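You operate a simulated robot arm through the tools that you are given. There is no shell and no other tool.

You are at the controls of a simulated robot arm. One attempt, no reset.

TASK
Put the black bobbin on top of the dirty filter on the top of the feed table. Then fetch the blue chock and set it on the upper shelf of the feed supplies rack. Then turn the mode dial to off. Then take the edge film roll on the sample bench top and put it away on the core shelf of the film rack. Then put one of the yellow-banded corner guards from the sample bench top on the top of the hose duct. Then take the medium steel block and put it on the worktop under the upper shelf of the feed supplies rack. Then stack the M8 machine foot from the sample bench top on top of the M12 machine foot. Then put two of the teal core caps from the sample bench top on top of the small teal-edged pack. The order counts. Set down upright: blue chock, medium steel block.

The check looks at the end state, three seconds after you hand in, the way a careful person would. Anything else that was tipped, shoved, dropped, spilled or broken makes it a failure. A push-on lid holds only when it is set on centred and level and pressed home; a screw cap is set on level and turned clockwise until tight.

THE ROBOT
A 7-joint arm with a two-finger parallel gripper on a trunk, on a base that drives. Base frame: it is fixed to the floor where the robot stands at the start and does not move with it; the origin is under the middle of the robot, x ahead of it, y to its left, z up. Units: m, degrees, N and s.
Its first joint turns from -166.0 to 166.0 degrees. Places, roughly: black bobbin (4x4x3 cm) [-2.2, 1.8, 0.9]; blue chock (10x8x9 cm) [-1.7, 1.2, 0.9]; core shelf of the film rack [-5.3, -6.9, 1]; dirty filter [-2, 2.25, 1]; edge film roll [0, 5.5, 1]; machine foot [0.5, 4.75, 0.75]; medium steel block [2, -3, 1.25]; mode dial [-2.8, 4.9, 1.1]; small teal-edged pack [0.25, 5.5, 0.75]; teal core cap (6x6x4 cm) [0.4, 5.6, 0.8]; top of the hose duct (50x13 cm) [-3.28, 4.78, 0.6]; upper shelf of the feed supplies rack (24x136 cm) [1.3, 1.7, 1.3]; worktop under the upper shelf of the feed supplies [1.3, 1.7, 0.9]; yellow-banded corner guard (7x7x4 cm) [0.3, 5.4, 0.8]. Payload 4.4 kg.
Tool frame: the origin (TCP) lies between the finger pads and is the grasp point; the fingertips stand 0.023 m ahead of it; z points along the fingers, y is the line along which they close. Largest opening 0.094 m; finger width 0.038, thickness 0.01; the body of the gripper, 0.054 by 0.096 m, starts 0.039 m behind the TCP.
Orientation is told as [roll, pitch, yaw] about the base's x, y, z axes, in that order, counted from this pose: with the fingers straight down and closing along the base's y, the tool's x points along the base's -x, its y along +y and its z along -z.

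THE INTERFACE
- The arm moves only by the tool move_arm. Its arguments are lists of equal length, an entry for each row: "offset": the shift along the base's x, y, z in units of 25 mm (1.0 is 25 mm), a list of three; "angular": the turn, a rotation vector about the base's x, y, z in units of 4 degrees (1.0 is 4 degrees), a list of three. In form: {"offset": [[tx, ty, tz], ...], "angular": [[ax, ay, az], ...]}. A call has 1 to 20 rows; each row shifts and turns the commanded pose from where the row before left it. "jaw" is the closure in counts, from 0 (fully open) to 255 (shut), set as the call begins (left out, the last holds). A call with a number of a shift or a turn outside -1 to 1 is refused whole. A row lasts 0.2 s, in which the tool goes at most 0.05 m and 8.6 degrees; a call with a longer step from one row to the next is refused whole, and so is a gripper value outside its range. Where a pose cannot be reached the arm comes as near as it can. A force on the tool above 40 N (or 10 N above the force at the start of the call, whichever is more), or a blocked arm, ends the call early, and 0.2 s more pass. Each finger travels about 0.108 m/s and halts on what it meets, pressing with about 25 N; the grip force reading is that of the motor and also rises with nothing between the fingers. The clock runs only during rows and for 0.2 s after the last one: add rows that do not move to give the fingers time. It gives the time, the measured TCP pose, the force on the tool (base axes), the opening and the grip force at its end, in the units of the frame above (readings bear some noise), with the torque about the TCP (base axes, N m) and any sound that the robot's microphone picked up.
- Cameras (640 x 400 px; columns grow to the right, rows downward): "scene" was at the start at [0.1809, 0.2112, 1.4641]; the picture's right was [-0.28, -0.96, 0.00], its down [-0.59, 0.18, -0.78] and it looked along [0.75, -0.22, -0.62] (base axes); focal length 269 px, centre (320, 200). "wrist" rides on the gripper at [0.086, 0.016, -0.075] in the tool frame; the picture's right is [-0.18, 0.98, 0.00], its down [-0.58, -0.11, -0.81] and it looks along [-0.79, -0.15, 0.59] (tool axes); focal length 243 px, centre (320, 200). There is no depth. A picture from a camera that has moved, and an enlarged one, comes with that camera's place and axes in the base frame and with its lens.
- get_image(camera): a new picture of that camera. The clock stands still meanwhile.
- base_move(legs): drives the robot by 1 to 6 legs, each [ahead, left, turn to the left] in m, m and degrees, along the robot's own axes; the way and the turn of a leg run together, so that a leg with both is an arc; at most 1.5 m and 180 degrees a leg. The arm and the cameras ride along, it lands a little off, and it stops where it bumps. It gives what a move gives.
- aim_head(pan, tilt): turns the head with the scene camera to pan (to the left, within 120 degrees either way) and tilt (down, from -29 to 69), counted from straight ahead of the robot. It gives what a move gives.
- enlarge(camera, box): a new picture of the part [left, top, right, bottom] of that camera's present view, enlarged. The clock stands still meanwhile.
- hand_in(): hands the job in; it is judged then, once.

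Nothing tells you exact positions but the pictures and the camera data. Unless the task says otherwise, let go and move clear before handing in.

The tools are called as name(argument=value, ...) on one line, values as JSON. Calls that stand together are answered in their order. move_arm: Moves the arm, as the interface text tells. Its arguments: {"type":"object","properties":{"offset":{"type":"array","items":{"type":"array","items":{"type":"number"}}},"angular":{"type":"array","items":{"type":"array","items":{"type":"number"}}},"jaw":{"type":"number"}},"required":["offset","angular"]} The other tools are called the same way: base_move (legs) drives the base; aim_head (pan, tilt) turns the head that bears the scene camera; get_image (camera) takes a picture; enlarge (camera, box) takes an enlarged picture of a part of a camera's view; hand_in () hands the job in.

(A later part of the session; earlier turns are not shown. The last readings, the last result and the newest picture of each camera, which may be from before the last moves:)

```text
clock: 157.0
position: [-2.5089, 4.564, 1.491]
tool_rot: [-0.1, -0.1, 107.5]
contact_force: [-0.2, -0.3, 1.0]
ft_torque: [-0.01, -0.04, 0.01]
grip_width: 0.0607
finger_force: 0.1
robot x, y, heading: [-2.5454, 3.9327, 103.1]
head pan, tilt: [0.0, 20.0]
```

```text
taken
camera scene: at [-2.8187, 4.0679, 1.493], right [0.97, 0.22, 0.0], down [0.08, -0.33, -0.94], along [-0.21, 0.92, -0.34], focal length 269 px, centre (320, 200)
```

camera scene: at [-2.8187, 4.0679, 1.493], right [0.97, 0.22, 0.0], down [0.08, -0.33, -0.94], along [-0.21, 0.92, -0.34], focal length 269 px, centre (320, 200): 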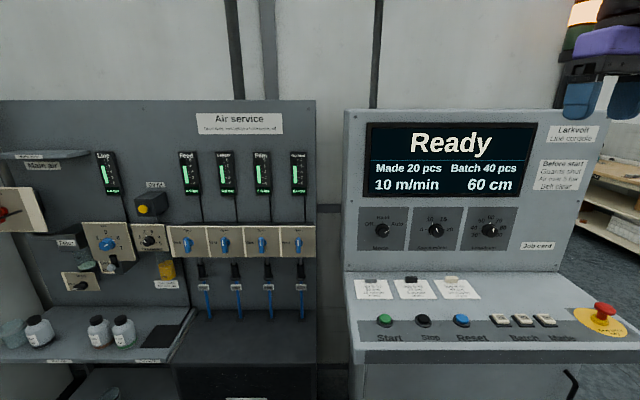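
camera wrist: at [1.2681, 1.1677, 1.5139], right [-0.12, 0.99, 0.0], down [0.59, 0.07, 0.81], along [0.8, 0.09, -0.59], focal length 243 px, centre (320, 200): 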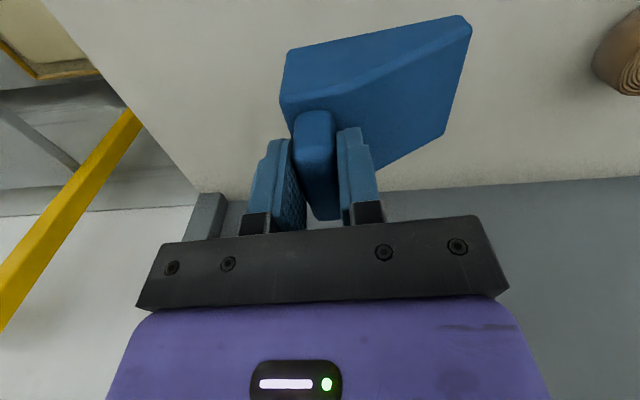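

enlarge(camera="scene", box=[345, 200, 445, 262])

enlarge(camera="scene", box=[330, 90, 630, 370])

```text
6.40 times, centred on (395, 231) of scene
camera zoom: at [-2.8187, 4.0679, 1.493], right [0.97, 0.22, 0.0], down [0.08, -0.33, -0.94], along [-0.21, 0.92, -0.34], focal length 1722 px, centre (-160, 2)
```

zoom: 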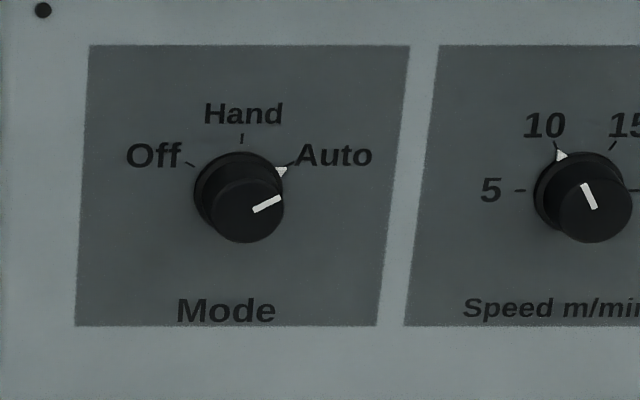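

```text
1.43 times, centred on (480, 230) of scene
camera zoom: at [-2.8187, 4.0679, 1.493], right [0.97, 0.22, 0.0], down [0.08, -0.33, -0.94], along [-0.21, 0.92, -0.34], focal length 384 px, centre (91, 157)
```

zoom: 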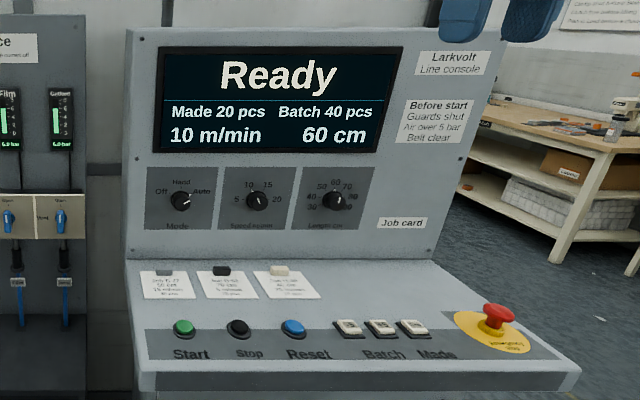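

The dial is at about (-2.797, 4.924, 1.083), knob ~4 cm wide protruding ~2.4 cm from a near-vertical panel. I'll first turn the wrist so the camera ends up on the upper side when the tool points forward.

move_arm(offset=[[0, 0, 0], [0, 0, 0], [0, 0, 0], [0, 0, 0], [0, 0, 0], [0, 0, 0], [0, 0, 0], [0, 0, 0], [0, 0, 0], [0, 0, 0], [0, 0, 0], [0, 0, 0], [0, 0, 0], [0, 0, 0], [0, 0, 0], [0, 0, 0], [0, 0, 0], [0, 0, 0], [0, 0, 0], [0, 0, 0]], angular=[[0, 0, 1], [0, 0, 1], [0, 0, 1], [0, 0, 1], [0, 0, 1], [0, 0, 1], [0, 0, 1], [0, 0, 1], [0, 0, 1], [0, 0, 1], [0, 0, 1], [0, 0, 1], [0, 0, 1], [0, 0, 1], [0, 0, 1], [0, 0, 1], [0, 0, 1], [0, 0, 1], [0, 0, 1], [0, 0, 1]], jaw=0)

move_arm(offset=[[0, 0, 0], [0, 0, 0], [0, 0, 0], [0, 0, 0], [0, 0, 0], [0, 0, 0], [0, 0, 0], [0, 0, 0], [0, 0, 0], [0, 0, 0]], angular=[[0, 0, 1], [0, 0, 1], [0, 0, 1], [0, 0, 1], [0, 0, 1], [0, 0, 1], [0, 0, 1], [0, 0, 1], [0, 0, 0.9], [0, 0, 0]])

```text
clock: 161.2
position: [-2.5078, 4.5651, 1.4908]
tool_rot: [-0.1, -0.1, -172.5]
contact_force: [0.3, 0.0, 0.6]
ft_torque: [-0.02, -0.03, -0.03]
grip_width: 0.0942
finger_force: 0.1
robot x, y, heading: [-2.5481, 3.9315, 102.8]
head pan, tilt: [0.0, 20.0]
```

```text
clock: 163.4
position: [-2.5085, 4.5646, 1.4908]
tool_rot: [-0.2, -0.1, -136.8]
contact_force: [-1.1, -0.4, 0.4]
ft_torque: [0.03, -0.02, 0.06]
grip_width: 0.094
finger_force: 0.2
robot x, y, heading: [-2.5457, 3.9346, 102.8]
head pan, tilt: [0.0, 20.0]
```

Wrist turn worked. Now I pitch the tool forward while bringing it in line with the dial, still well short of the panel.

move_arm(offset=[[-0.45, 0.173, -0.38], [-0.45, 0.173, -0.38], [-0.45, 0.173, -0.38], [-0.45, 0.173, -0.38], [-0.45, 0.173, -0.38], [-0.45, 0.173, -0.38], [-0.45, 0.173, -0.38], [-0.45, 0.173, -0.38], [-0.45, 0.173, -0.38], [-0.45, 0.173, -0.38], [-0.45, 0.173, -0.38], [-0.45, 0.173, -0.38], [-0.45, 0.173, -0.38], [-0.45, 0.173, -0.38], [-0.45, 0.173, -0.38], [-0.45, 0.173, -0.38], [-0.45, 0.173, -0.38], [-0.45, 0.173, -0.38], [-0.45, 0.173, -0.38], [-0.45, 0.173, -0.38]], angular=[[0.974, 0.2267, 0], [0.974, 0.2267, 0], [0.974, 0.2267, 0], [0.974, 0.2267, 0], [0.974, 0.2267, 0], [0.974, 0.2267, 0], [0.974, 0.2267, 0], [0.974, 0.2267, 0], [0.974, 0.2267, 0], [0.974, 0.2267, 0], [0.974, 0.2267, 0], [0.974, 0.2267, 0], [0.974, 0.2267, 0], [0.974, 0.2267, 0], [0.974, 0.2267, 0], [0.974, 0.2267, 0], [0.974, 0.2267, 0], [0.974, 0.2267, 0], [0.974, 0.2267, 0], [0.974, 0.2267, 0]])

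get_image(camera="scene")

get_image(camera="wrist")

```text
clock: 167.6
position: [-2.7322, 4.6499, 1.2993]
tool_rot: [-78.8, 29.4, -161.1]
contact_force: [0.8, -0.6, 0.6]
ft_torque: [0.0, 0.01, 0.03]
grip_width: 0.0936
finger_force: 0.1
robot x, y, heading: [-2.5411, 3.9315, 103.0]
head pan, tilt: [0.0, 20.0]
```

```text
taken
camera scene: at [-2.8182, 4.0676, 1.4931], right [0.97, 0.22, 0.0], down [0.08, -0.33, -0.94], along [-0.21, 0.92, -0.34], focal length 269 px, centre (320, 200)
```

scene: 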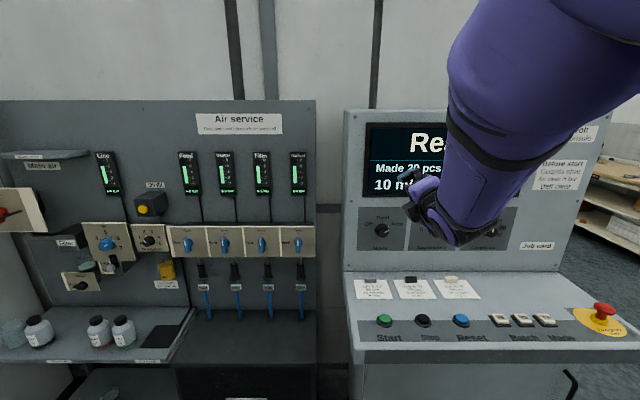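

```text
taken
camera wrist: at [-2.6348, 4.6014, 1.3404], right [0.36, -0.08, -0.93], down [-0.35, -0.93, -0.06], along [-0.86, 0.35, -0.36], focal length 243 px, centre (320, 200)
```

wrist: 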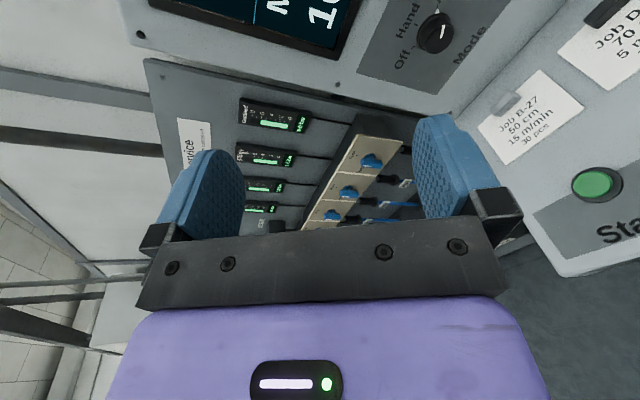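

The tool now points at the panel. I finish the pitch and test the full 120° counter-clockwise roll in free air to make sure the wrist can do it.

move_arm(offset=[[0, 0, 0], [0, 0, 0], [0, 0, 0], [0, 0, 0], [0, 0, 0], [0, 0, 0], [0, 0, 0], [0, 0, 0], [0, 0, 0], [0, 0, 0], [0, 0, 0], [0, 0, 0], [0, 0, 0], [0, 0, 0], [0, 0, 0], [0, 0, 0], [0, 0, 0], [0, 0, 0], [0, 0, 0], [0, 0, 0]], angular=[[0.73, 0.17, 0], [0.73, 0.17, 0], [0.2262, -0.9717, 0.0698], [0.2262, -0.9717, 0.0698], [0.2262, -0.9717, 0.0698], [0.2262, -0.9717, 0.0698], [0.2262, -0.9717, 0.0698], [0.2262, -0.9717, 0.0698], [0.2262, -0.9717, 0.0698], [0.2262, -0.9717, 0.0698], [0.2262, -0.9717, 0.0698], [0.2262, -0.9717, 0.0698], [0.2262, -0.9717, 0.0698], [0.2262, -0.9717, 0.0698], [0.2262, -0.9717, 0.0698], [0.2262, -0.9717, 0.0698], [0.2262, -0.9717, 0.0698], [0.2262, -0.9717, 0.0698], [0.2262, -0.9717, 0.0698], [0.2262, -0.9717, 0.0698]])

move_arm(offset=[[0, 0, 0], [0, 0, 0], [0, 0, 0], [0, 0, 0], [0, 0, 0], [0, 0, 0], [0, 0, 0], [0, 0, 0], [0, 0, 0], [0, 0, 0], [0, 0, 0], [0, 0, 0], [0, 0, 0]], angular=[[0.2262, -0.9717, 0.0698], [0.2262, -0.9717, 0.0698], [0.2262, -0.9717, 0.0698], [0.2262, -0.9717, 0.0698], [0.2262, -0.9717, 0.0698], [0.2262, -0.9717, 0.0698], [0.2262, -0.9717, 0.0698], [0.2262, -0.9717, 0.0698], [0.2262, -0.9717, 0.0698], [0.2262, -0.9717, 0.0698], [0.2262, -0.9717, 0.0698], [0.2262, -0.9717, 0.0698], [0, 0, 0]])

get_image(camera="scene")

get_image(camera="wrist")

```text
clock: 171.8
position: [-2.7328, 4.6505, 1.3003]
tool_rot: [70.6, 77.2, -5.7]
contact_force: [1.0, -0.4, 1.0]
ft_torque: [-0.02, 0.03, -0.02]
grip_width: 0.0942
finger_force: 0.1
robot x, y, heading: [-2.5467, 3.9307, 103.3]
head pan, tilt: [0.0, 20.0]
```

```text
clock: 174.6
position: [-2.7315, 4.6519, 1.3006]
tool_rot: [84.9, 29.8, 10.7]
contact_force: [-0.3, 0.4, -0.1]
ft_torque: [-0.03, -0.02, -0.01]
grip_width: 0.0941
finger_force: 0.1
robot x, y, heading: [-2.5433, 3.9305, 102.9]
head pan, tilt: [0.0, 20.0]
```

```text
taken
camera scene: at [-2.8187, 4.0679, 1.493], right [0.97, 0.22, 0.0], down [0.08, -0.33, -0.94], along [-0.21, 0.92, -0.34], focal length 269 px, centre (320, 200)
```

scene: 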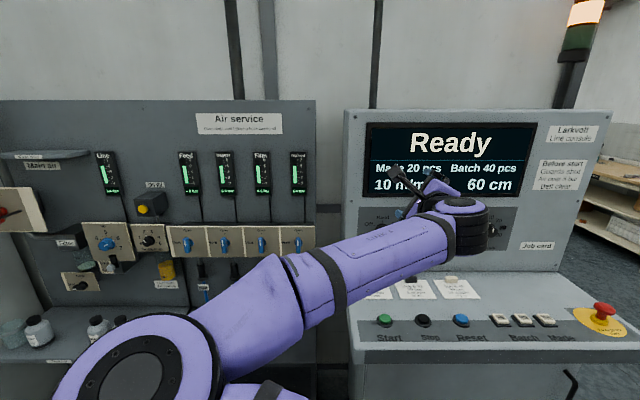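

```text
taken
camera wrist: at [-2.7808, 4.5663, 1.3623], right [0.62, 0.2, 0.76], down [0.63, -0.71, -0.32], along [0.47, 0.67, -0.57], focal length 243 px, centre (320, 200)
```

wrist: 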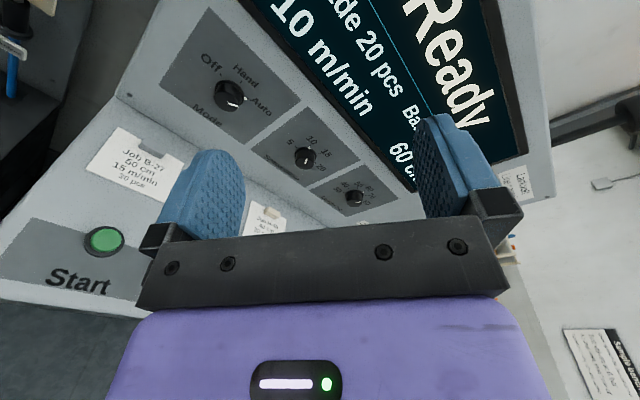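

The wrist can roll, but the elbow flips over near the end. I'll instead use a roll range from camera-right-low to camera-up, so I roll back clockwise and check the arm's shape.

move_arm(offset=[[0, 0, 0], [0, 0, 0], [0, 0, 0], [0, 0, 0], [0, 0, 0], [0, 0, 0], [0, 0, 0], [0, 0, 0], [0, 0, 0], [0, 0, 0], [0, 0, 0], [0, 0, 0], [0, 0, 0], [0, 0, 0], [0, 0, 0], [0, 0, 0], [0, 0, 0], [0, 0, 0]], angular=[[-0.2262, 0.9717, -0.0698], [-0.2262, 0.9717, -0.0698], [-0.2262, 0.9717, -0.0698], [-0.2262, 0.9717, -0.0698], [-0.2262, 0.9717, -0.0698], [-0.2262, 0.9717, -0.0698], [-0.2262, 0.9717, -0.0698], [-0.2262, 0.9717, -0.0698], [-0.2262, 0.9717, -0.0698], [-0.2262, 0.9717, -0.0698], [-0.2262, 0.9717, -0.0698], [-0.2262, 0.9717, -0.0698], [-0.2262, 0.9717, -0.0698], [-0.2262, 0.9717, -0.0698], [-0.2262, 0.9717, -0.0698], [-0.2262, 0.9717, -0.0698], [-0.2262, 0.9717, -0.0698], [0, 0, 0]])

get_image(camera="scene")

```text
clock: 178.4
position: [-2.7322, 4.6504, 1.2985]
tool_rot: [-63.0, 80.8, -139.9]
contact_force: [0.1, -0.2, 0.2]
ft_torque: [-0.01, 0.0, -0.01]
grip_width: 0.0939
finger_force: 0.0
robot x, y, heading: [-2.5445, 3.9286, 103.1]
head pan, tilt: [0.0, 20.0]
```

```text
taken
camera scene: at [-2.8187, 4.0679, 1.493], right [0.97, 0.22, 0.0], down [0.08, -0.33, -0.94], along [-0.21, 0.92, -0.34], focal length 269 px, centre (320, 200)
```

scene: 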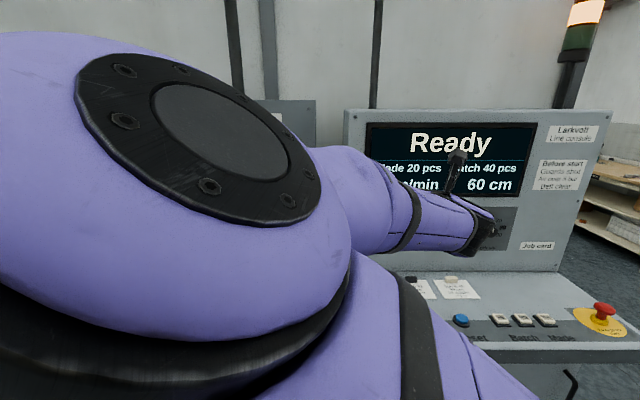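

The elbow swings with the tool roll. I continue clockwise to find a comfortable range.

move_arm(offset=[[0, 0, 0], [0, 0, 0], [0, 0, 0], [0, 0, 0], [0, 0, 0], [0, 0, 0], [0, 0, 0], [0, 0, 0], [0, 0, 0], [0, 0, 0], [0, 0, 0], [0, 0, 0], [0, 0, 0], [0, 0, 0]], angular=[[-0.2262, 0.9717, -0.0698], [-0.2262, 0.9717, -0.0698], [-0.2262, 0.9717, -0.0698], [-0.2262, 0.9717, -0.0698], [-0.2262, 0.9717, -0.0698], [-0.2262, 0.9717, -0.0698], [-0.2262, 0.9717, -0.0698], [-0.2262, 0.9717, -0.0698], [-0.2262, 0.9717, -0.0698], [-0.2262, 0.9717, -0.0698], [-0.2262, 0.9717, -0.0698], [-0.2262, 0.9717, -0.0698], [-0.2262, 0.9717, -0.0698], [0, 0, 0]])

get_image(camera="scene")

move_arm(offset=[[0, 0, 0], [0, 0, 0], [0, 0, 0], [0, 0, 0], [0, 0, 0], [0, 0, 0], [0, 0, 0], [0, 0, 0], [0, 0, 0], [0, 0, 0], [0, 0, 0], [0, 0, 0], [0, 0, 0], [0, 0, 0], [0, 0, 0], [0, 0, 0], [0, 0, 0], [0, 0, 0], [0, 0, 0]], angular=[[-0.2262, 0.9717, -0.0698], [-0.2262, 0.9717, -0.0698], [-0.2262, 0.9717, -0.0698], [-0.2262, 0.9717, -0.0698], [-0.2262, 0.9717, -0.0698], [-0.2262, 0.9717, -0.0698], [-0.2262, 0.9717, -0.0698], [-0.2262, 0.9717, -0.0698], [-0.2262, 0.9717, -0.0698], [-0.2262, 0.9717, -0.0698], [-0.2262, 0.9717, -0.0698], [-0.2262, 0.9717, -0.0698], [-0.2262, 0.9717, -0.0698], [-0.2262, 0.9717, -0.0698], [-0.2262, 0.9717, -0.0698], [-0.2262, 0.9717, -0.0698], [-0.2262, 0.9717, -0.0698], [-0.2262, 0.9717, -0.0698], [0, 0, 0]])

get_image(camera="scene")

get_image(camera="wrist")

```text
clock: 181.4
position: [-2.7326, 4.6513, 1.3006]
tool_rot: [-85.6, 29.8, -164.5]
contact_force: [-1.2, -0.2, 0.3]
ft_torque: [0.01, 0.05, -0.01]
grip_width: 0.0941
finger_force: 0.0
robot x, y, heading: [-2.5454, 3.9297, 102.8]
head pan, tilt: [0.0, 20.0]
```

```text
taken
camera scene: at [-2.8187, 4.0679, 1.493], right [0.97, 0.22, 0.0], down [0.08, -0.33, -0.94], along [-0.21, 0.92, -0.34], focal length 269 px, centre (320, 200)
```

scene: 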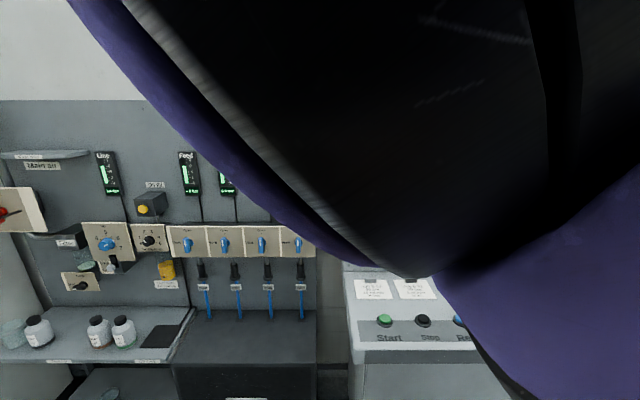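

```text
clock: 185.4
position: [-2.7324, 4.6503, 1.2995]
tool_rot: [-85.0, -42.0, -170.4]
contact_force: [-0.6, 1.1, 0.1]
ft_torque: [0.02, -0.01, 0.0]
grip_width: 0.0938
finger_force: 0.1
robot x, y, heading: [-2.5442, 3.9304, 102.8]
head pan, tilt: [0.0, 20.0]
```

```text
taken
camera scene: at [-2.8187, 4.0679, 1.493], right [0.97, 0.22, 0.0], down [0.08, -0.33, -0.94], along [-0.21, 0.92, -0.34], focal length 269 px, centre (320, 200)
```

scene: 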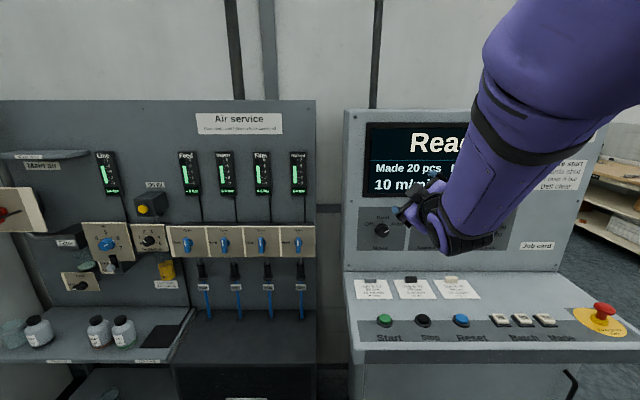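

```text
taken
camera wrist: at [-2.6621, 4.5845, 1.2345], right [-0.77, -0.22, -0.6], down [-0.18, -0.83, 0.52], along [-0.62, 0.51, 0.6], focal length 243 px, centre (320, 200)
```

wrist: 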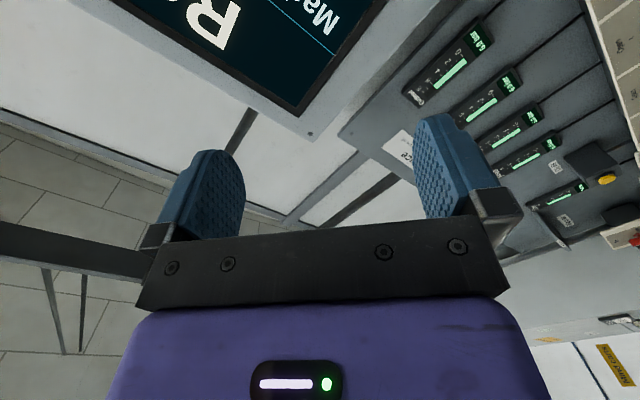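

At this roll (camera right-low, elbow up-right) the arm is comfortable, so I'll turn the dial in two 60° steps with a re-grip. I drive 0.13 m closer first.

base_move(legs=[[0.13, 0, 0]])

get_image(camera="scene")

```text
clock: 186.7
position: [-2.7613, 4.7793, 1.3001]
tool_rot: [-85.0, -42.1, -170.4]
contact_force: [0.0, 1.1, -0.6]
ft_torque: [0.03, 0.0, -0.01]
grip_width: 0.0942
finger_force: 0.1
robot x, y, heading: [-2.5722, 4.0616, 102.8]
head pan, tilt: [0.0, 20.0]
```

```text
taken
camera scene: at [-2.8477, 4.1964, 1.493], right [0.98, 0.22, 0.0], down [0.08, -0.33, -0.94], along [-0.21, 0.92, -0.34], focal length 269 px, centre (320, 200)
```

scene: 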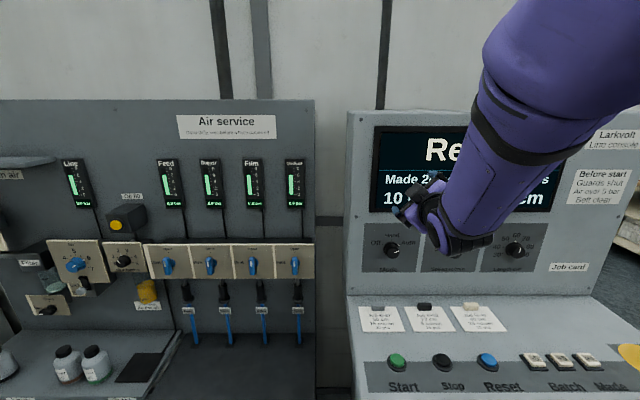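

enlarge(camera="scene", box=[360, 220, 440, 275])

```text
7.27 times, centred on (400, 248) of scene
camera zoom: at [-2.8477, 4.1964, 1.493], right [0.98, 0.22, 0.0], down [0.08, -0.33, -0.94], along [-0.21, 0.92, -0.34], focal length 1957 px, centre (-262, -146)
```

zoom: 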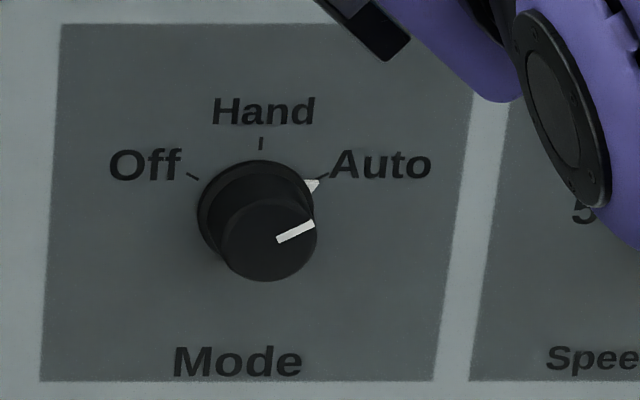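

Dial position confirmed at (-2.797, 4.924, 1.083). I move to a standoff straight in front of it.

move_arm(offset=[[-0.061, 0.229, -0.844], [-0.061, 0.229, -0.844], [-0.061, 0.229, -0.844], [-0.061, 0.229, -0.844], [-0.061, 0.229, -0.844], [-0.061, 0.229, -0.844], [-0.061, 0.229, -0.844], [-0.061, 0.229, -0.844], [-0.061, 0.229, -0.844], [-0.061, 0.229, -0.844], [0, 0, 0]], angular=[[0, 0, 0], [0, 0, 0], [0, 0, 0], [0, 0, 0], [0, 0, 0], [0, 0, 0], [0, 0, 0], [0, 0, 0], [0, 0, 0], [0, 0, 0], [0, 0, 0]])

get_image(camera="scene")

enlarge(camera="scene", box=[340, 200, 480, 300])

get_image(camera="wrist")

```text
clock: 189.1
position: [-2.7762, 4.8359, 1.0896]
tool_rot: [-85.0, -42.0, -170.5]
contact_force: [0.4, -0.4, -0.1]
ft_torque: [0.01, -0.02, 0.01]
grip_width: 0.0939
finger_force: 0.1
robot x, y, heading: [-2.5731, 4.0574, 102.6]
head pan, tilt: [0.0, 20.0]
```

```text
taken
camera scene: at [-2.8477, 4.1963, 1.493], right [0.98, 0.22, 0.0], down [0.08, -0.33, -0.94], along [-0.21, 0.92, -0.34], focal length 269 px, centre (320, 200)
```

scene: 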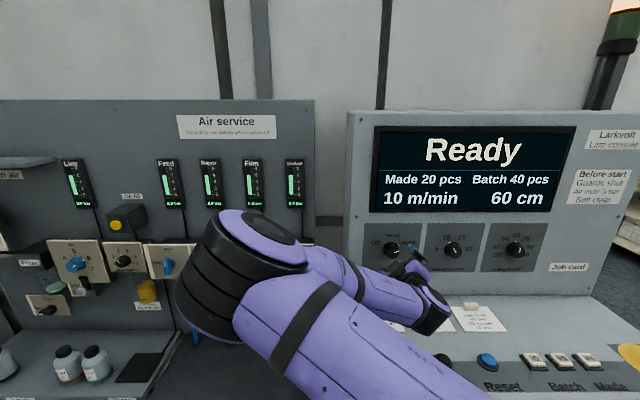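

```text
4.00 times, centred on (410, 250) of scene
camera zoom: at [-2.8477, 4.1963, 1.493], right [0.98, 0.22, 0.0], down [0.08, -0.33, -0.94], along [-0.21, 0.92, -0.34], focal length 1076 px, centre (-40, 0)
```

zoom: 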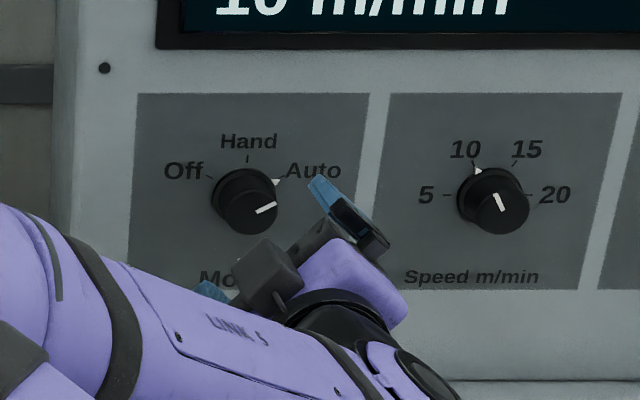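

```text
taken
camera wrist: at [-2.7056, 4.7699, 1.0228], right [-0.77, -0.22, -0.6], down [-0.18, -0.83, 0.52], along [-0.62, 0.51, 0.6], focal length 243 px, centre (320, 200)
```

wrist: 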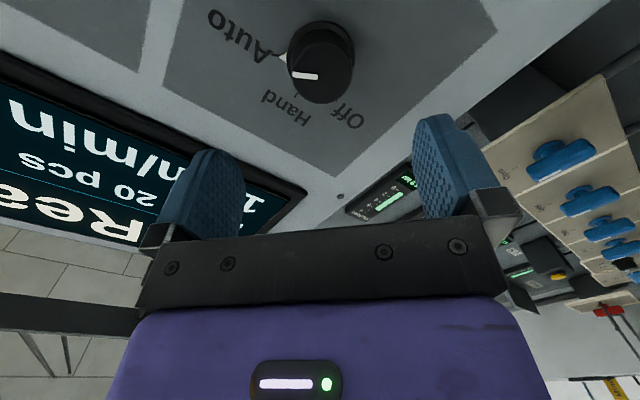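

The arm bent to a new shape but without contact. Both views suggest the tool axis is ~1 cm up-left of the dial, so I correct right/down and recheck.

move_arm(offset=[[0.2, 0.05, -0.2], [0.17, 0.04, -0.18], [0, 0, 0]], angular=[[0, 0, 0], [0, 0, 0], [0, 0, 0]])

get_image(camera="wrist")

enlarge(camera="wrist", box=[220, 0, 420, 125])

enlarge(camera="scene", box=[360, 220, 440, 290])

```text
clock: 189.9
position: [-2.7668, 4.8378, 1.0789]
tool_rot: [-85.0, -42.0, -170.4]
contact_force: [0.2, -0.6, 0.4]
ft_torque: [0.01, 0.01, -0.02]
grip_width: 0.094
finger_force: 0.1
robot x, y, heading: [-2.5738, 4.0605, 102.7]
head pan, tilt: [0.0, 20.0]
```

```text
taken
camera wrist: at [-2.6964, 4.772, 1.0138], right [-0.77, -0.22, -0.6], down [-0.18, -0.83, 0.52], along [-0.62, 0.51, 0.6], focal length 243 px, centre (320, 200)
```

wrist: 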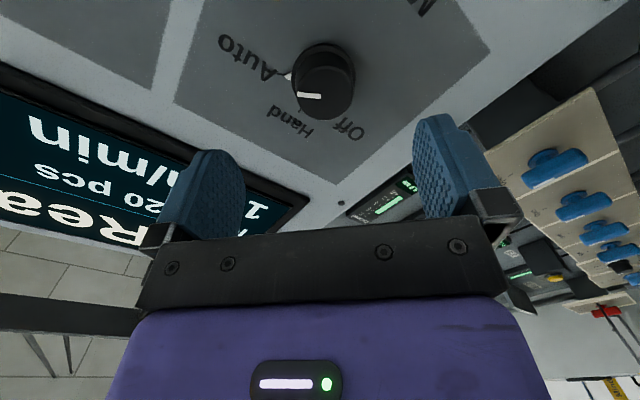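

```text
3.20 times, centred on (320, 62) of wrist
camera zoom: at [-2.6964, 4.772, 1.0138], right [-0.77, -0.22, -0.6], down [-0.18, -0.83, 0.52], along [-0.62, 0.51, 0.6], focal length 776 px, centre (320, 640)
```

zoom: 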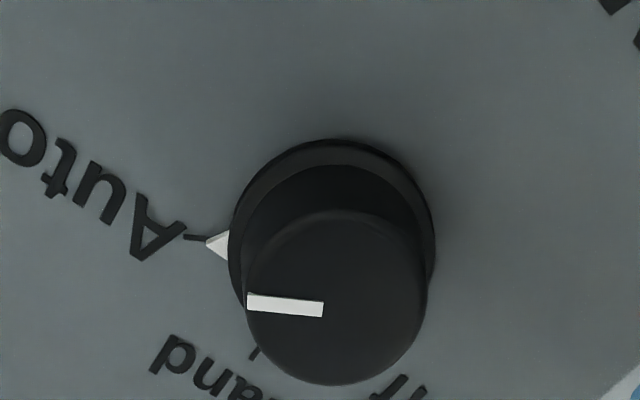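

```text
5.71 times, centred on (400, 255) of scene
camera zoom: at [-2.8477, 4.1963, 1.493], right [0.98, 0.22, 0.0], down [0.08, -0.33, -0.94], along [-0.21, 0.92, -0.34], focal length 1538 px, centre (-137, -114)
```

zoom: 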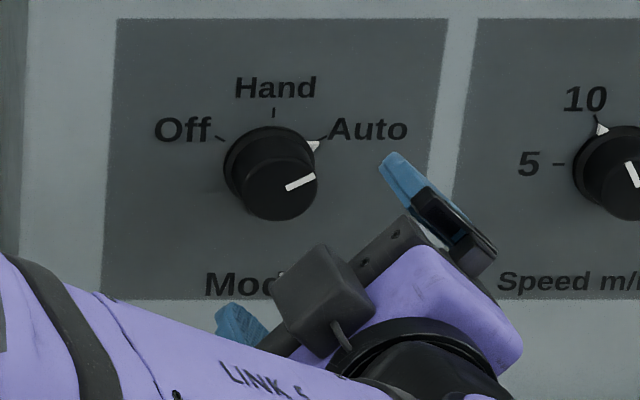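

Now aligned to within ~5 mm and the depth is consistent. I advance the open fingers over the knob.

move_arm(offset=[[-0.089, 0.382, -0.06], [-0.089, 0.382, -0.06], [-0.089, 0.382, -0.06], [-0.089, 0.382, -0.06], [-0.089, 0.382, -0.05], [-0.089, 0.382, -0.04], [0, 0, 0]], angular=[[0, 0, 0], [0, 0, 0], [0, 0, 0], [0, 0, 0], [0, 0, 0], [0, 0, 0], [0, 0, 0]])

get_image(camera="wrist")

enlarge(camera="scene", box=[360, 220, 440, 290])

```text
clock: 191.5
position: [-2.78, 4.8959, 1.0717]
tool_rot: [-85.0, -42.0, -170.5]
contact_force: [0.4, -0.1, -0.6]
ft_torque: [0.0, -0.01, -0.03]
grip_width: 0.094
finger_force: 0.0
robot x, y, heading: [-2.5735, 4.0609, 102.7]
head pan, tilt: [0.0, 20.0]
```

```text
taken
camera wrist: at [-2.7097, 4.8297, 1.0056], right [-0.77, -0.22, -0.6], down [-0.18, -0.83, 0.52], along [-0.62, 0.51, 0.6], focal length 243 px, centre (320, 200)
```

wrist: 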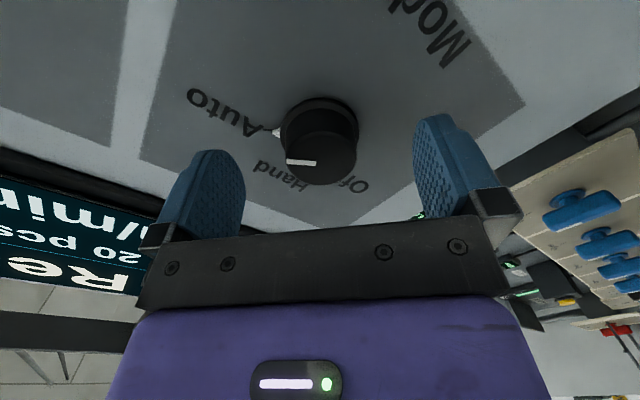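

```text
5.71 times, centred on (400, 255) of scene
camera zoom: at [-2.8477, 4.1963, 1.493], right [0.98, 0.22, 0.0], down [0.08, -0.33, -0.94], along [-0.21, 0.92, -0.34], focal length 1538 px, centre (-137, -114)
```

zoom: 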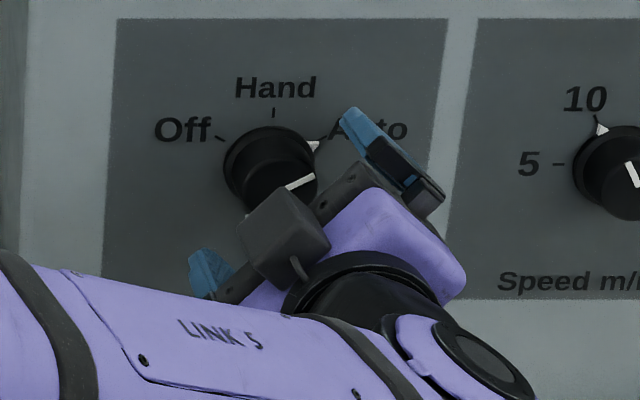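

Comparing views, the panel is ~8 mm farther than estimated and the gripper is centred. I advance another 8 mm and close on the knob.

move_arm(offset=[[-0.036, 0.155, -0.011], [-0.036, 0.155, -0.011], [0, 0, 0]], angular=[[0, 0, 0], [0, 0, 0], [0, 0, 0]])

enlarge(camera="wrist", box=[140, 80, 500, 260])

```text
clock: 192.3
position: [-2.7815, 4.9049, 1.0704]
tool_rot: [-85.0, -42.0, -170.5]
contact_force: [-0.2, 0.2, 1.0]
ft_torque: [-0.03, -0.02, 0.03]
grip_width: 0.0939
finger_force: 0.0
robot x, y, heading: [-2.5759, 4.0586, 102.6]
head pan, tilt: [0.0, 20.0]
```

```text
1.78 times, centred on (320, 170) of wrist
camera zoom: at [-2.7116, 4.8373, 1.0052], right [-0.77, -0.22, -0.6], down [-0.18, -0.83, 0.52], along [-0.62, 0.51, 0.6], focal length 431 px, centre (320, 253)
```

zoom: 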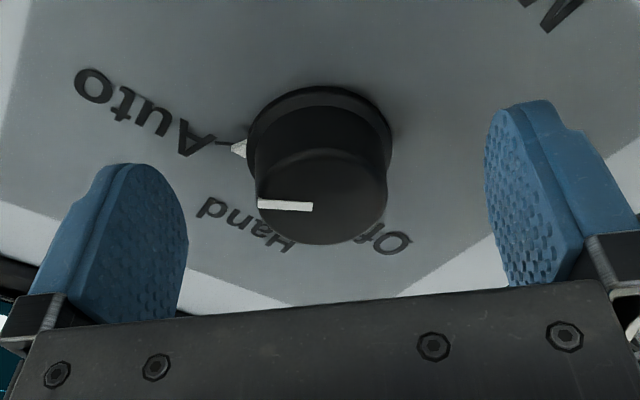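

The knob is well inside the finger pads. I close on it.

move_arm(offset=[[0, 0, 0], [0, 0, 0], [0, 0, 0], [0, 0, 0], [0, 0, 0]], angular=[[0, 0, 0], [0, 0, 0], [0, 0, 0], [0, 0, 0], [0, 0, 0]], jaw=255)

enlarge(camera="wrist", box=[140, 80, 500, 260])

```text
clock: 193.5
position: [-2.7822, 4.9038, 1.0718]
tool_rot: [-85.1, -42.0, -170.4]
contact_force: [4.3, 9.1, 12.5]
ft_torque: [0.28, 0.07, -0.57]
grip_width: 0.0392
finger_force: 45.0
robot x, y, heading: [-2.5761, 4.062, 102.8]
head pan, tilt: [0.0, 20.0]
```

```text
1.78 times, centred on (320, 170) of wrist
camera zoom: at [-2.711, 4.8375, 1.0058], right [-0.77, -0.21, -0.6], down [-0.18, -0.84, 0.52], along [-0.62, 0.51, 0.6], focal length 431 px, centre (320, 253)
```

zoom: 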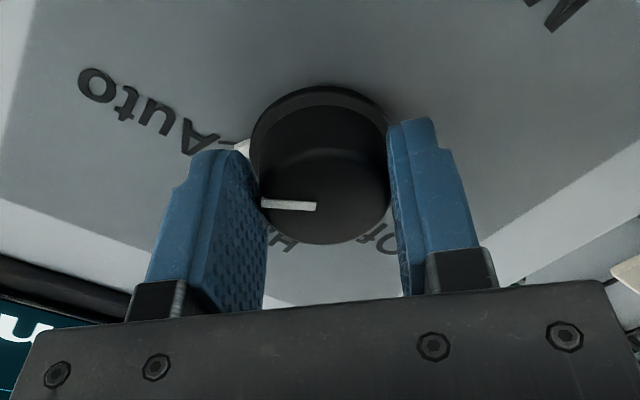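

Knob gripped (39 mm). I centre slightly to ease the side load, then turn 28° counter-clockwise as a first step.

move_arm(offset=[[0.065, 0.015, 0.075], [0, 0, 0]], angular=[[0, 0, 0], [0, 0, 0]])

move_arm(offset=[[0, 0, 0], [0, 0, 0], [0, 0, 0], [0, 0, 0], [0, 0, 0], [0, 0, 0], [0, 0, 0], [0, 0, 0]], angular=[[0.2262, -0.9717, 0.0698], [0.2262, -0.9717, 0.0698], [0.2262, -0.9717, 0.0698], [0.2262, -0.9717, 0.0698], [0.2262, -0.9717, 0.0698], [0.2262, -0.9717, 0.0698], [0.2262, -0.9717, 0.0698], [0, 0, 0]])

get_image(camera="scene")

get_image(camera="wrist")

```text
clock: 194.1
position: [-2.7808, 4.9035, 1.0724]
tool_rot: [-84.9, -42.1, -170.4]
contact_force: [-1.2, 5.2, 0.6]
ft_torque: [0.23, -0.04, 0.13]
grip_width: 0.0395
finger_force: 44.5
robot x, y, heading: [-2.5738, 4.0582, 103.0]
head pan, tilt: [0.0, 20.0]
```

```text
clock: 195.9
position: [-2.7793, 4.9046, 1.0752]
tool_rot: [-86.4, -14.0, -167.9]
contact_force: [1.2, 10.6, 25.2]
ft_torque: [0.6, 0.27, -0.97]
grip_width: 0.0392
finger_force: 45.1
robot x, y, heading: [-2.5764, 4.06, 103.0]
head pan, tilt: [0.0, 20.0]
```

```text
taken
camera scene: at [-2.8474, 4.1958, 1.4931], right [0.98, 0.22, 0.0], down [0.08, -0.33, -0.94], along [-0.21, 0.92, -0.34], focal length 269 px, centre (320, 200)
```

scene: 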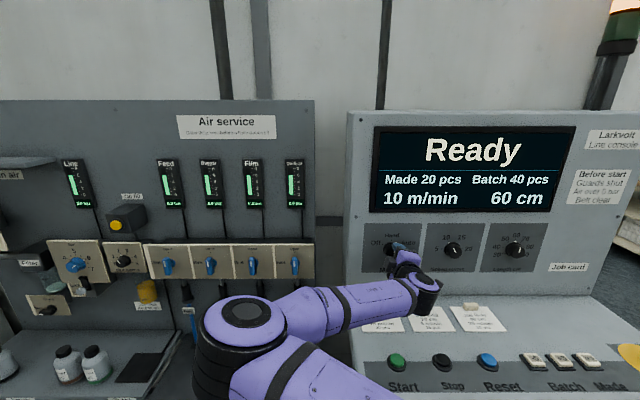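

```text
taken
camera wrist: at [-2.6836, 4.8461, 1.0418], right [-0.39, -0.15, -0.91], down [-0.35, -0.89, 0.3], along [-0.85, 0.43, 0.3], focal length 243 px, centre (320, 200)
```

wrist: 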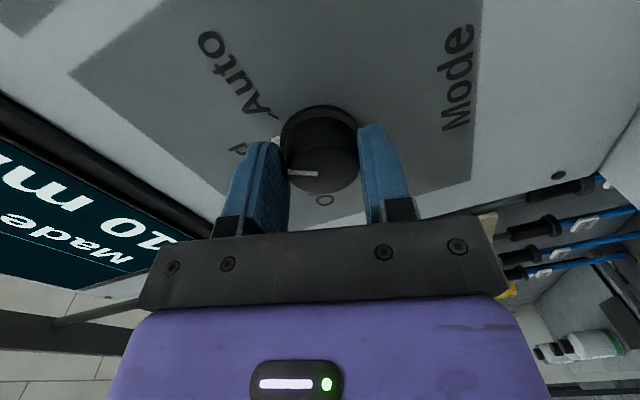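

The knob turns with the gripper; the side force shows the true axis is a few mm higher. I shift up to relieve, then continue turning.

move_arm(offset=[[0.02, 0.0, 0.15], [0, 0, 0]], angular=[[0, 0, 0], [0, 0, 0]])

```text
clock: 196.5
position: [-2.7798, 4.9045, 1.0752]
tool_rot: [-86.0, -14.0, -167.9]
contact_force: [3.7, 6.7, -5.7]
ft_torque: [0.67, 0.14, 0.77]
grip_width: 0.0394
finger_force: 45.4
robot x, y, heading: [-2.5773, 4.0571, 102.7]
head pan, tilt: [0.0, 20.0]
```

move_arm(offset=[[0, 0, 0], [0, 0, 0], [0, 0, 0], [0, 0, 0], [0, 0, 0]], angular=[[0.2262, -0.9717, 0.0698], [0.2262, -0.9717, 0.0698], [0.2262, -0.9717, 0.0698], [0.2262, -0.9717, 0.0698], [0, 0, 0]])

get_image(camera="scene")

```text
clock: 197.7
position: [-2.7795, 4.9035, 1.0752]
tool_rot: [-86.3, 2.0, -166.8]
contact_force: [2.7, -3.6, -4.6]
ft_torque: [0.34, 0.06, -0.96]
grip_width: 0.0393
finger_force: 45.4
robot x, y, heading: [-2.5737, 4.0575, 102.7]
head pan, tilt: [0.0, 20.0]
```

```text
taken
camera scene: at [-2.8476, 4.1963, 1.493], right [0.98, 0.22, 0.0], down [0.08, -0.33, -0.94], along [-0.21, 0.92, -0.34], focal length 269 px, centre (320, 200)
```

scene: 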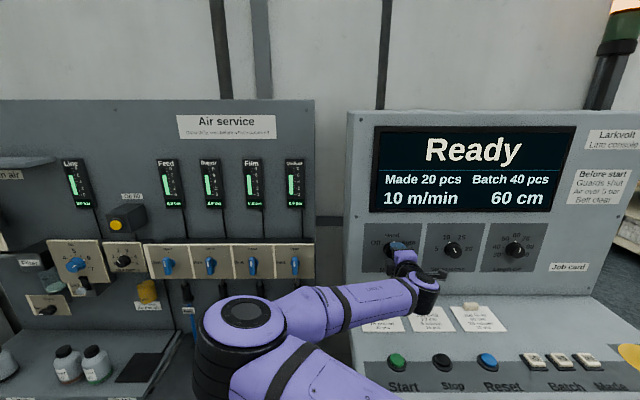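

The elbow stays still and forces are low, so I keep turning.

move_arm(offset=[[0, 0, 0], [0, 0, 0], [0, 0, 0], [0, 0, 0], [0, 0, 0], [0, 0, 0]], angular=[[0.2262, -0.9717, 0.0698], [0.2262, -0.9717, 0.0698], [0.2262, -0.9717, 0.0698], [0.2262, -0.9717, 0.0698], [0.2262, -0.9717, 0.0698], [0, 0, 0]])

get_image(camera="scene")

get_image(camera="wrist")

```text
clock: 199.1
position: [-2.7799, 4.9044, 1.0798]
tool_rot: [-86.2, 21.9, -165.2]
contact_force: [-1.4, 6.3, 33.0]
ft_torque: [1.09, 0.5, -0.5]
grip_width: 0.0392
finger_force: 45.0
robot x, y, heading: [-2.5749, 4.0586, 102.9]
head pan, tilt: [0.0, 20.0]
```

```text
taken
camera scene: at [-2.8475, 4.1953, 1.4932], right [0.98, 0.22, 0.0], down [0.08, -0.33, -0.94], along [-0.21, 0.92, -0.34], focal length 269 px, centre (320, 200)
```

scene: 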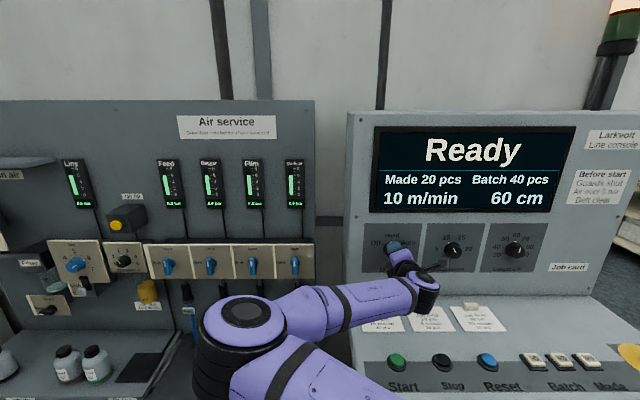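

```text
taken
camera wrist: at [-2.6783, 4.8512, 1.1], right [0.2, -0.01, -0.98], down [-0.38, -0.92, -0.07], along [-0.9, 0.38, -0.19], focal length 243 px, centre (320, 200)
```

wrist: 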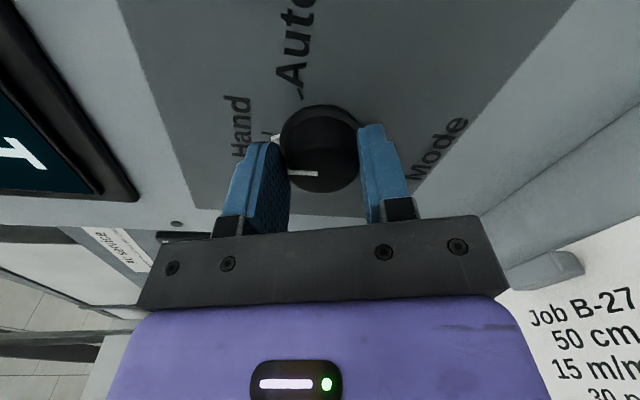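

move_arm(offset=[[0, 0, 0.16], [0, 0, 0]], angular=[[0, 0, 0], [0, 0, 0]])

move_arm(offset=[[0, 0, 0], [0, 0, 0], [0, 0, 0], [0, 0, 0], [0, 0, 0]], angular=[[0.2262, -0.9717, 0.0698], [0.2262, -0.9717, 0.0698], [0.2262, -0.9717, 0.0698], [0.2262, -0.9717, 0.0698], [0, 0, 0]])

get_image(camera="wrist")

```text
clock: 199.7
position: [-2.78, 4.9038, 1.0789]
tool_rot: [-85.8, 21.9, -165.0]
contact_force: [0.4, 1.8, 6.0]
ft_torque: [0.49, 0.21, 0.09]
grip_width: 0.0392
finger_force: 44.9
robot x, y, heading: [-2.5728, 4.0624, 102.8]
head pan, tilt: [0.0, 20.0]
```

```text
clock: 200.9
position: [-2.7802, 4.9037, 1.0806]
tool_rot: [-85.2, 37.9, -163.7]
contact_force: [-9.5, -4.8, 5.1]
ft_torque: [0.39, 0.19, -0.05]
grip_width: 0.0392
finger_force: 44.6
robot x, y, heading: [-2.5724, 4.0594, 102.7]
head pan, tilt: [0.0, 20.0]
```

```text
taken
camera wrist: at [-2.6874, 4.8508, 1.1254], right [0.46, 0.05, -0.89], down [-0.32, -0.92, -0.22], along [-0.83, 0.38, -0.41], focal length 243 px, centre (320, 200)
```

wrist: 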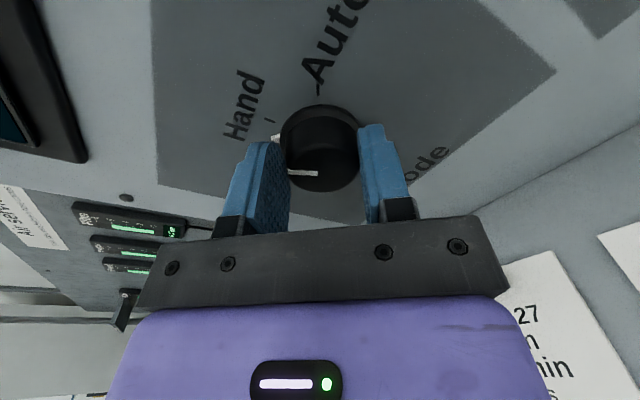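

move_arm(offset=[[-0.04, -0.01, 0.03], [0, 0, 0], [0, 0, 0], [0, 0, 0], [0, 0, 0]], angular=[[0.2262, -0.9717, 0.0698], [0.2262, -0.9717, 0.0698], [0.2262, -0.9717, 0.0698], [0.2262, -0.9717, 0.0698], [0, 0, 0]])

get_image(camera="scene")

```text
clock: 202.1
position: [-2.7825, 4.9035, 1.082]
tool_rot: [-83.6, 53.8, -161.4]
contact_force: [-17.0, -0.4, 14.6]
ft_torque: [0.54, 0.3, 0.23]
grip_width: 0.0393
finger_force: 44.4
robot x, y, heading: [-2.5713, 4.0546, 102.5]
head pan, tilt: [0.0, 20.0]
```

```text
taken
camera scene: at [-2.8485, 4.1957, 1.493], right [0.98, 0.22, 0.0], down [0.08, -0.33, -0.94], along [-0.21, 0.92, -0.34], focal length 269 px, centre (320, 200)
```

scene: 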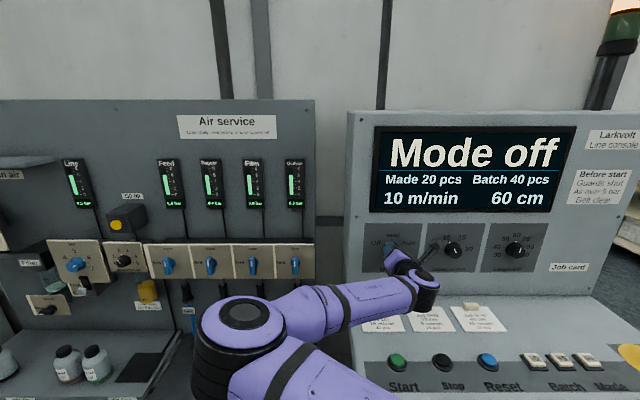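

The screen already reads "Mode off". I ease the side load and finish the turn to the Off mark.

move_arm(offset=[[-0.08, -0.02, 0.06], [0, 0, 0], [0, 0, 0], [-0.03, 0, 0.02], [0, 0, 0], [0, 0, 0]], angular=[[0.2262, -0.9717, 0.0698], [0.2262, -0.9717, 0.0698], [0.2262, -0.9717, 0.0698], [0.2262, -0.9717, 0.0698], [0.2262, -0.9717, 0.0698], [0, 0, 0]])

get_image(camera="wrist")

```text
clock: 203.5
position: [-2.7842, 4.903, 1.0833]
tool_rot: [-75.5, 73.5, -152.7]
contact_force: [-13.7, -3.7, 3.2]
ft_torque: [0.14, 0.13, 0.21]
grip_width: 0.0393
finger_force: 44.8
robot x, y, heading: [-2.5731, 4.059, 102.7]
head pan, tilt: [0.0, 20.0]
```

```text
taken
camera wrist: at [-2.7292, 4.8439, 1.1664], right [0.88, 0.18, -0.45], down [-0.06, -0.88, -0.47], along [-0.48, 0.44, -0.76], focal length 243 px, centre (320, 200)
```

wrist: 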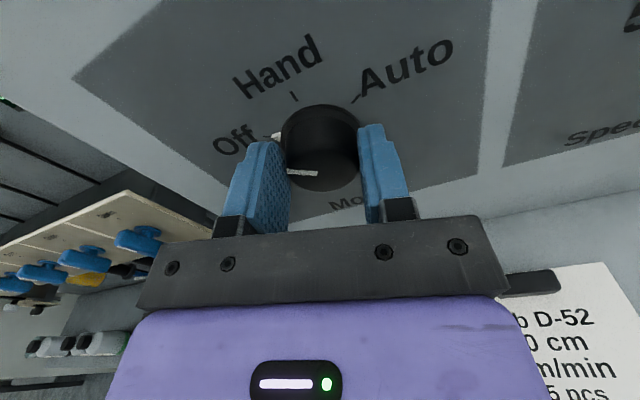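

enlarge(camera="wrist", box=[200, 60, 440, 210])

```text
2.67 times, centred on (320, 135) of wrist
camera zoom: at [-2.7292, 4.8439, 1.1664], right [0.88, 0.18, -0.45], down [-0.06, -0.88, -0.47], along [-0.48, 0.44, -0.76], focal length 647 px, centre (320, 373)
```

zoom: 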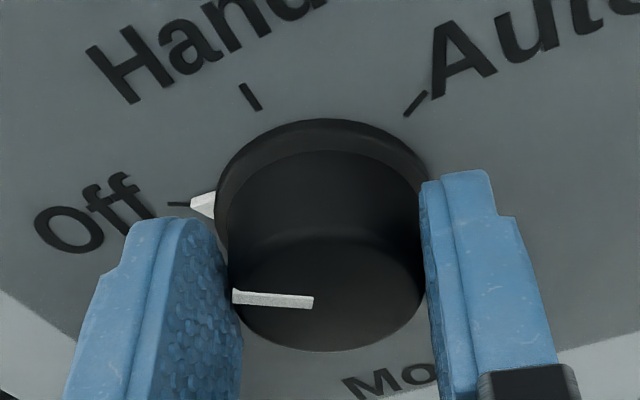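

The pointer is on the Off tick. I release and back straight out.

move_arm(offset=[[0, 0, 0], [0, 0, 0], [0, 0, 0], [0, 0, 0], [0, 0, 0]], angular=[[0, 0, 0], [0, 0, 0], [0, 0, 0], [0, 0, 0], [0, 0, 0]], jaw=20)

move_arm(offset=[[0.1, -0.43, 0.03], [0.15, -0.65, 0.05], [0.2, -0.86, 0.06], [0.2, -0.86, 0.06], [0.2, -0.86, 0.06], [0, 0, 0]], angular=[[0, 0, 0], [0, 0, 0], [0, 0, 0], [0, 0, 0], [0, 0, 0], [0, 0, 0]])

get_image(camera="scene")

enlarge(camera="scene", box=[340, 100, 560, 290])

```text
clock: 204.7
position: [-2.783, 4.9038, 1.0839]
tool_rot: [-75.8, 73.5, -153.0]
contact_force: [0.6, 0.4, 0.0]
ft_torque: [-0.02, 0.0, -0.01]
grip_width: 0.0869
finger_force: 0.1
robot x, y, heading: [-2.5732, 4.0587, 103.0]
head pan, tilt: [0.0, 20.0]
```

```text
clock: 206.1
position: [-2.7635, 4.812, 1.0896]
tool_rot: [-75.8, 73.6, -153.0]
contact_force: [0.1, 0.2, 0.3]
ft_torque: [0.0, 0.0, 0.0]
grip_width: 0.0868
finger_force: 0.1
robot x, y, heading: [-2.5727, 4.0565, 103.0]
head pan, tilt: [0.0, 20.0]
```

```text
taken
camera scene: at [-2.8477, 4.1964, 1.493], right [0.98, 0.22, 0.0], down [0.08, -0.33, -0.94], along [-0.21, 0.92, -0.34], focal length 269 px, centre (320, 200)
```

scene: 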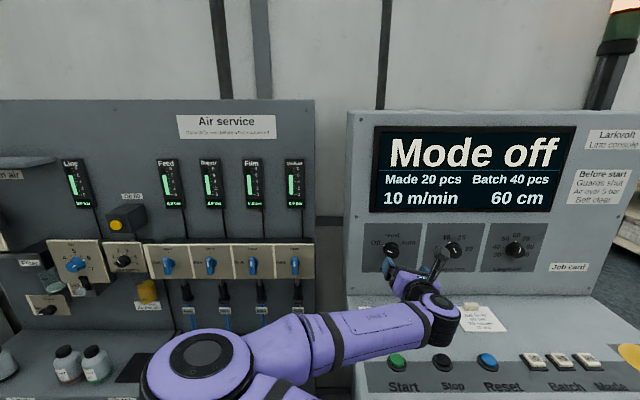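

```text
2.11 times, centred on (450, 195) of scene
camera zoom: at [-2.8477, 4.1964, 1.493], right [0.98, 0.22, 0.0], down [0.08, -0.33, -0.94], along [-0.21, 0.92, -0.34], focal length 566 px, centre (46, 210)
```

zoom: 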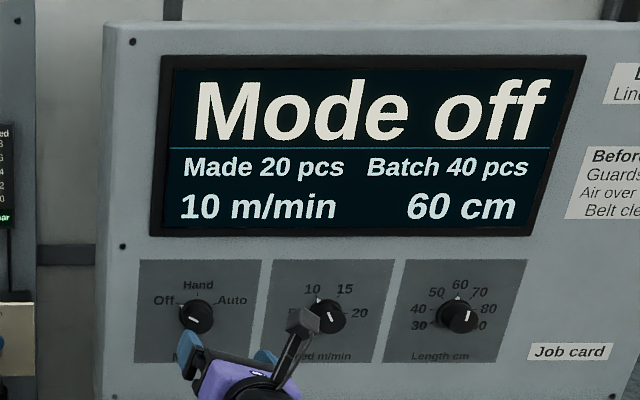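

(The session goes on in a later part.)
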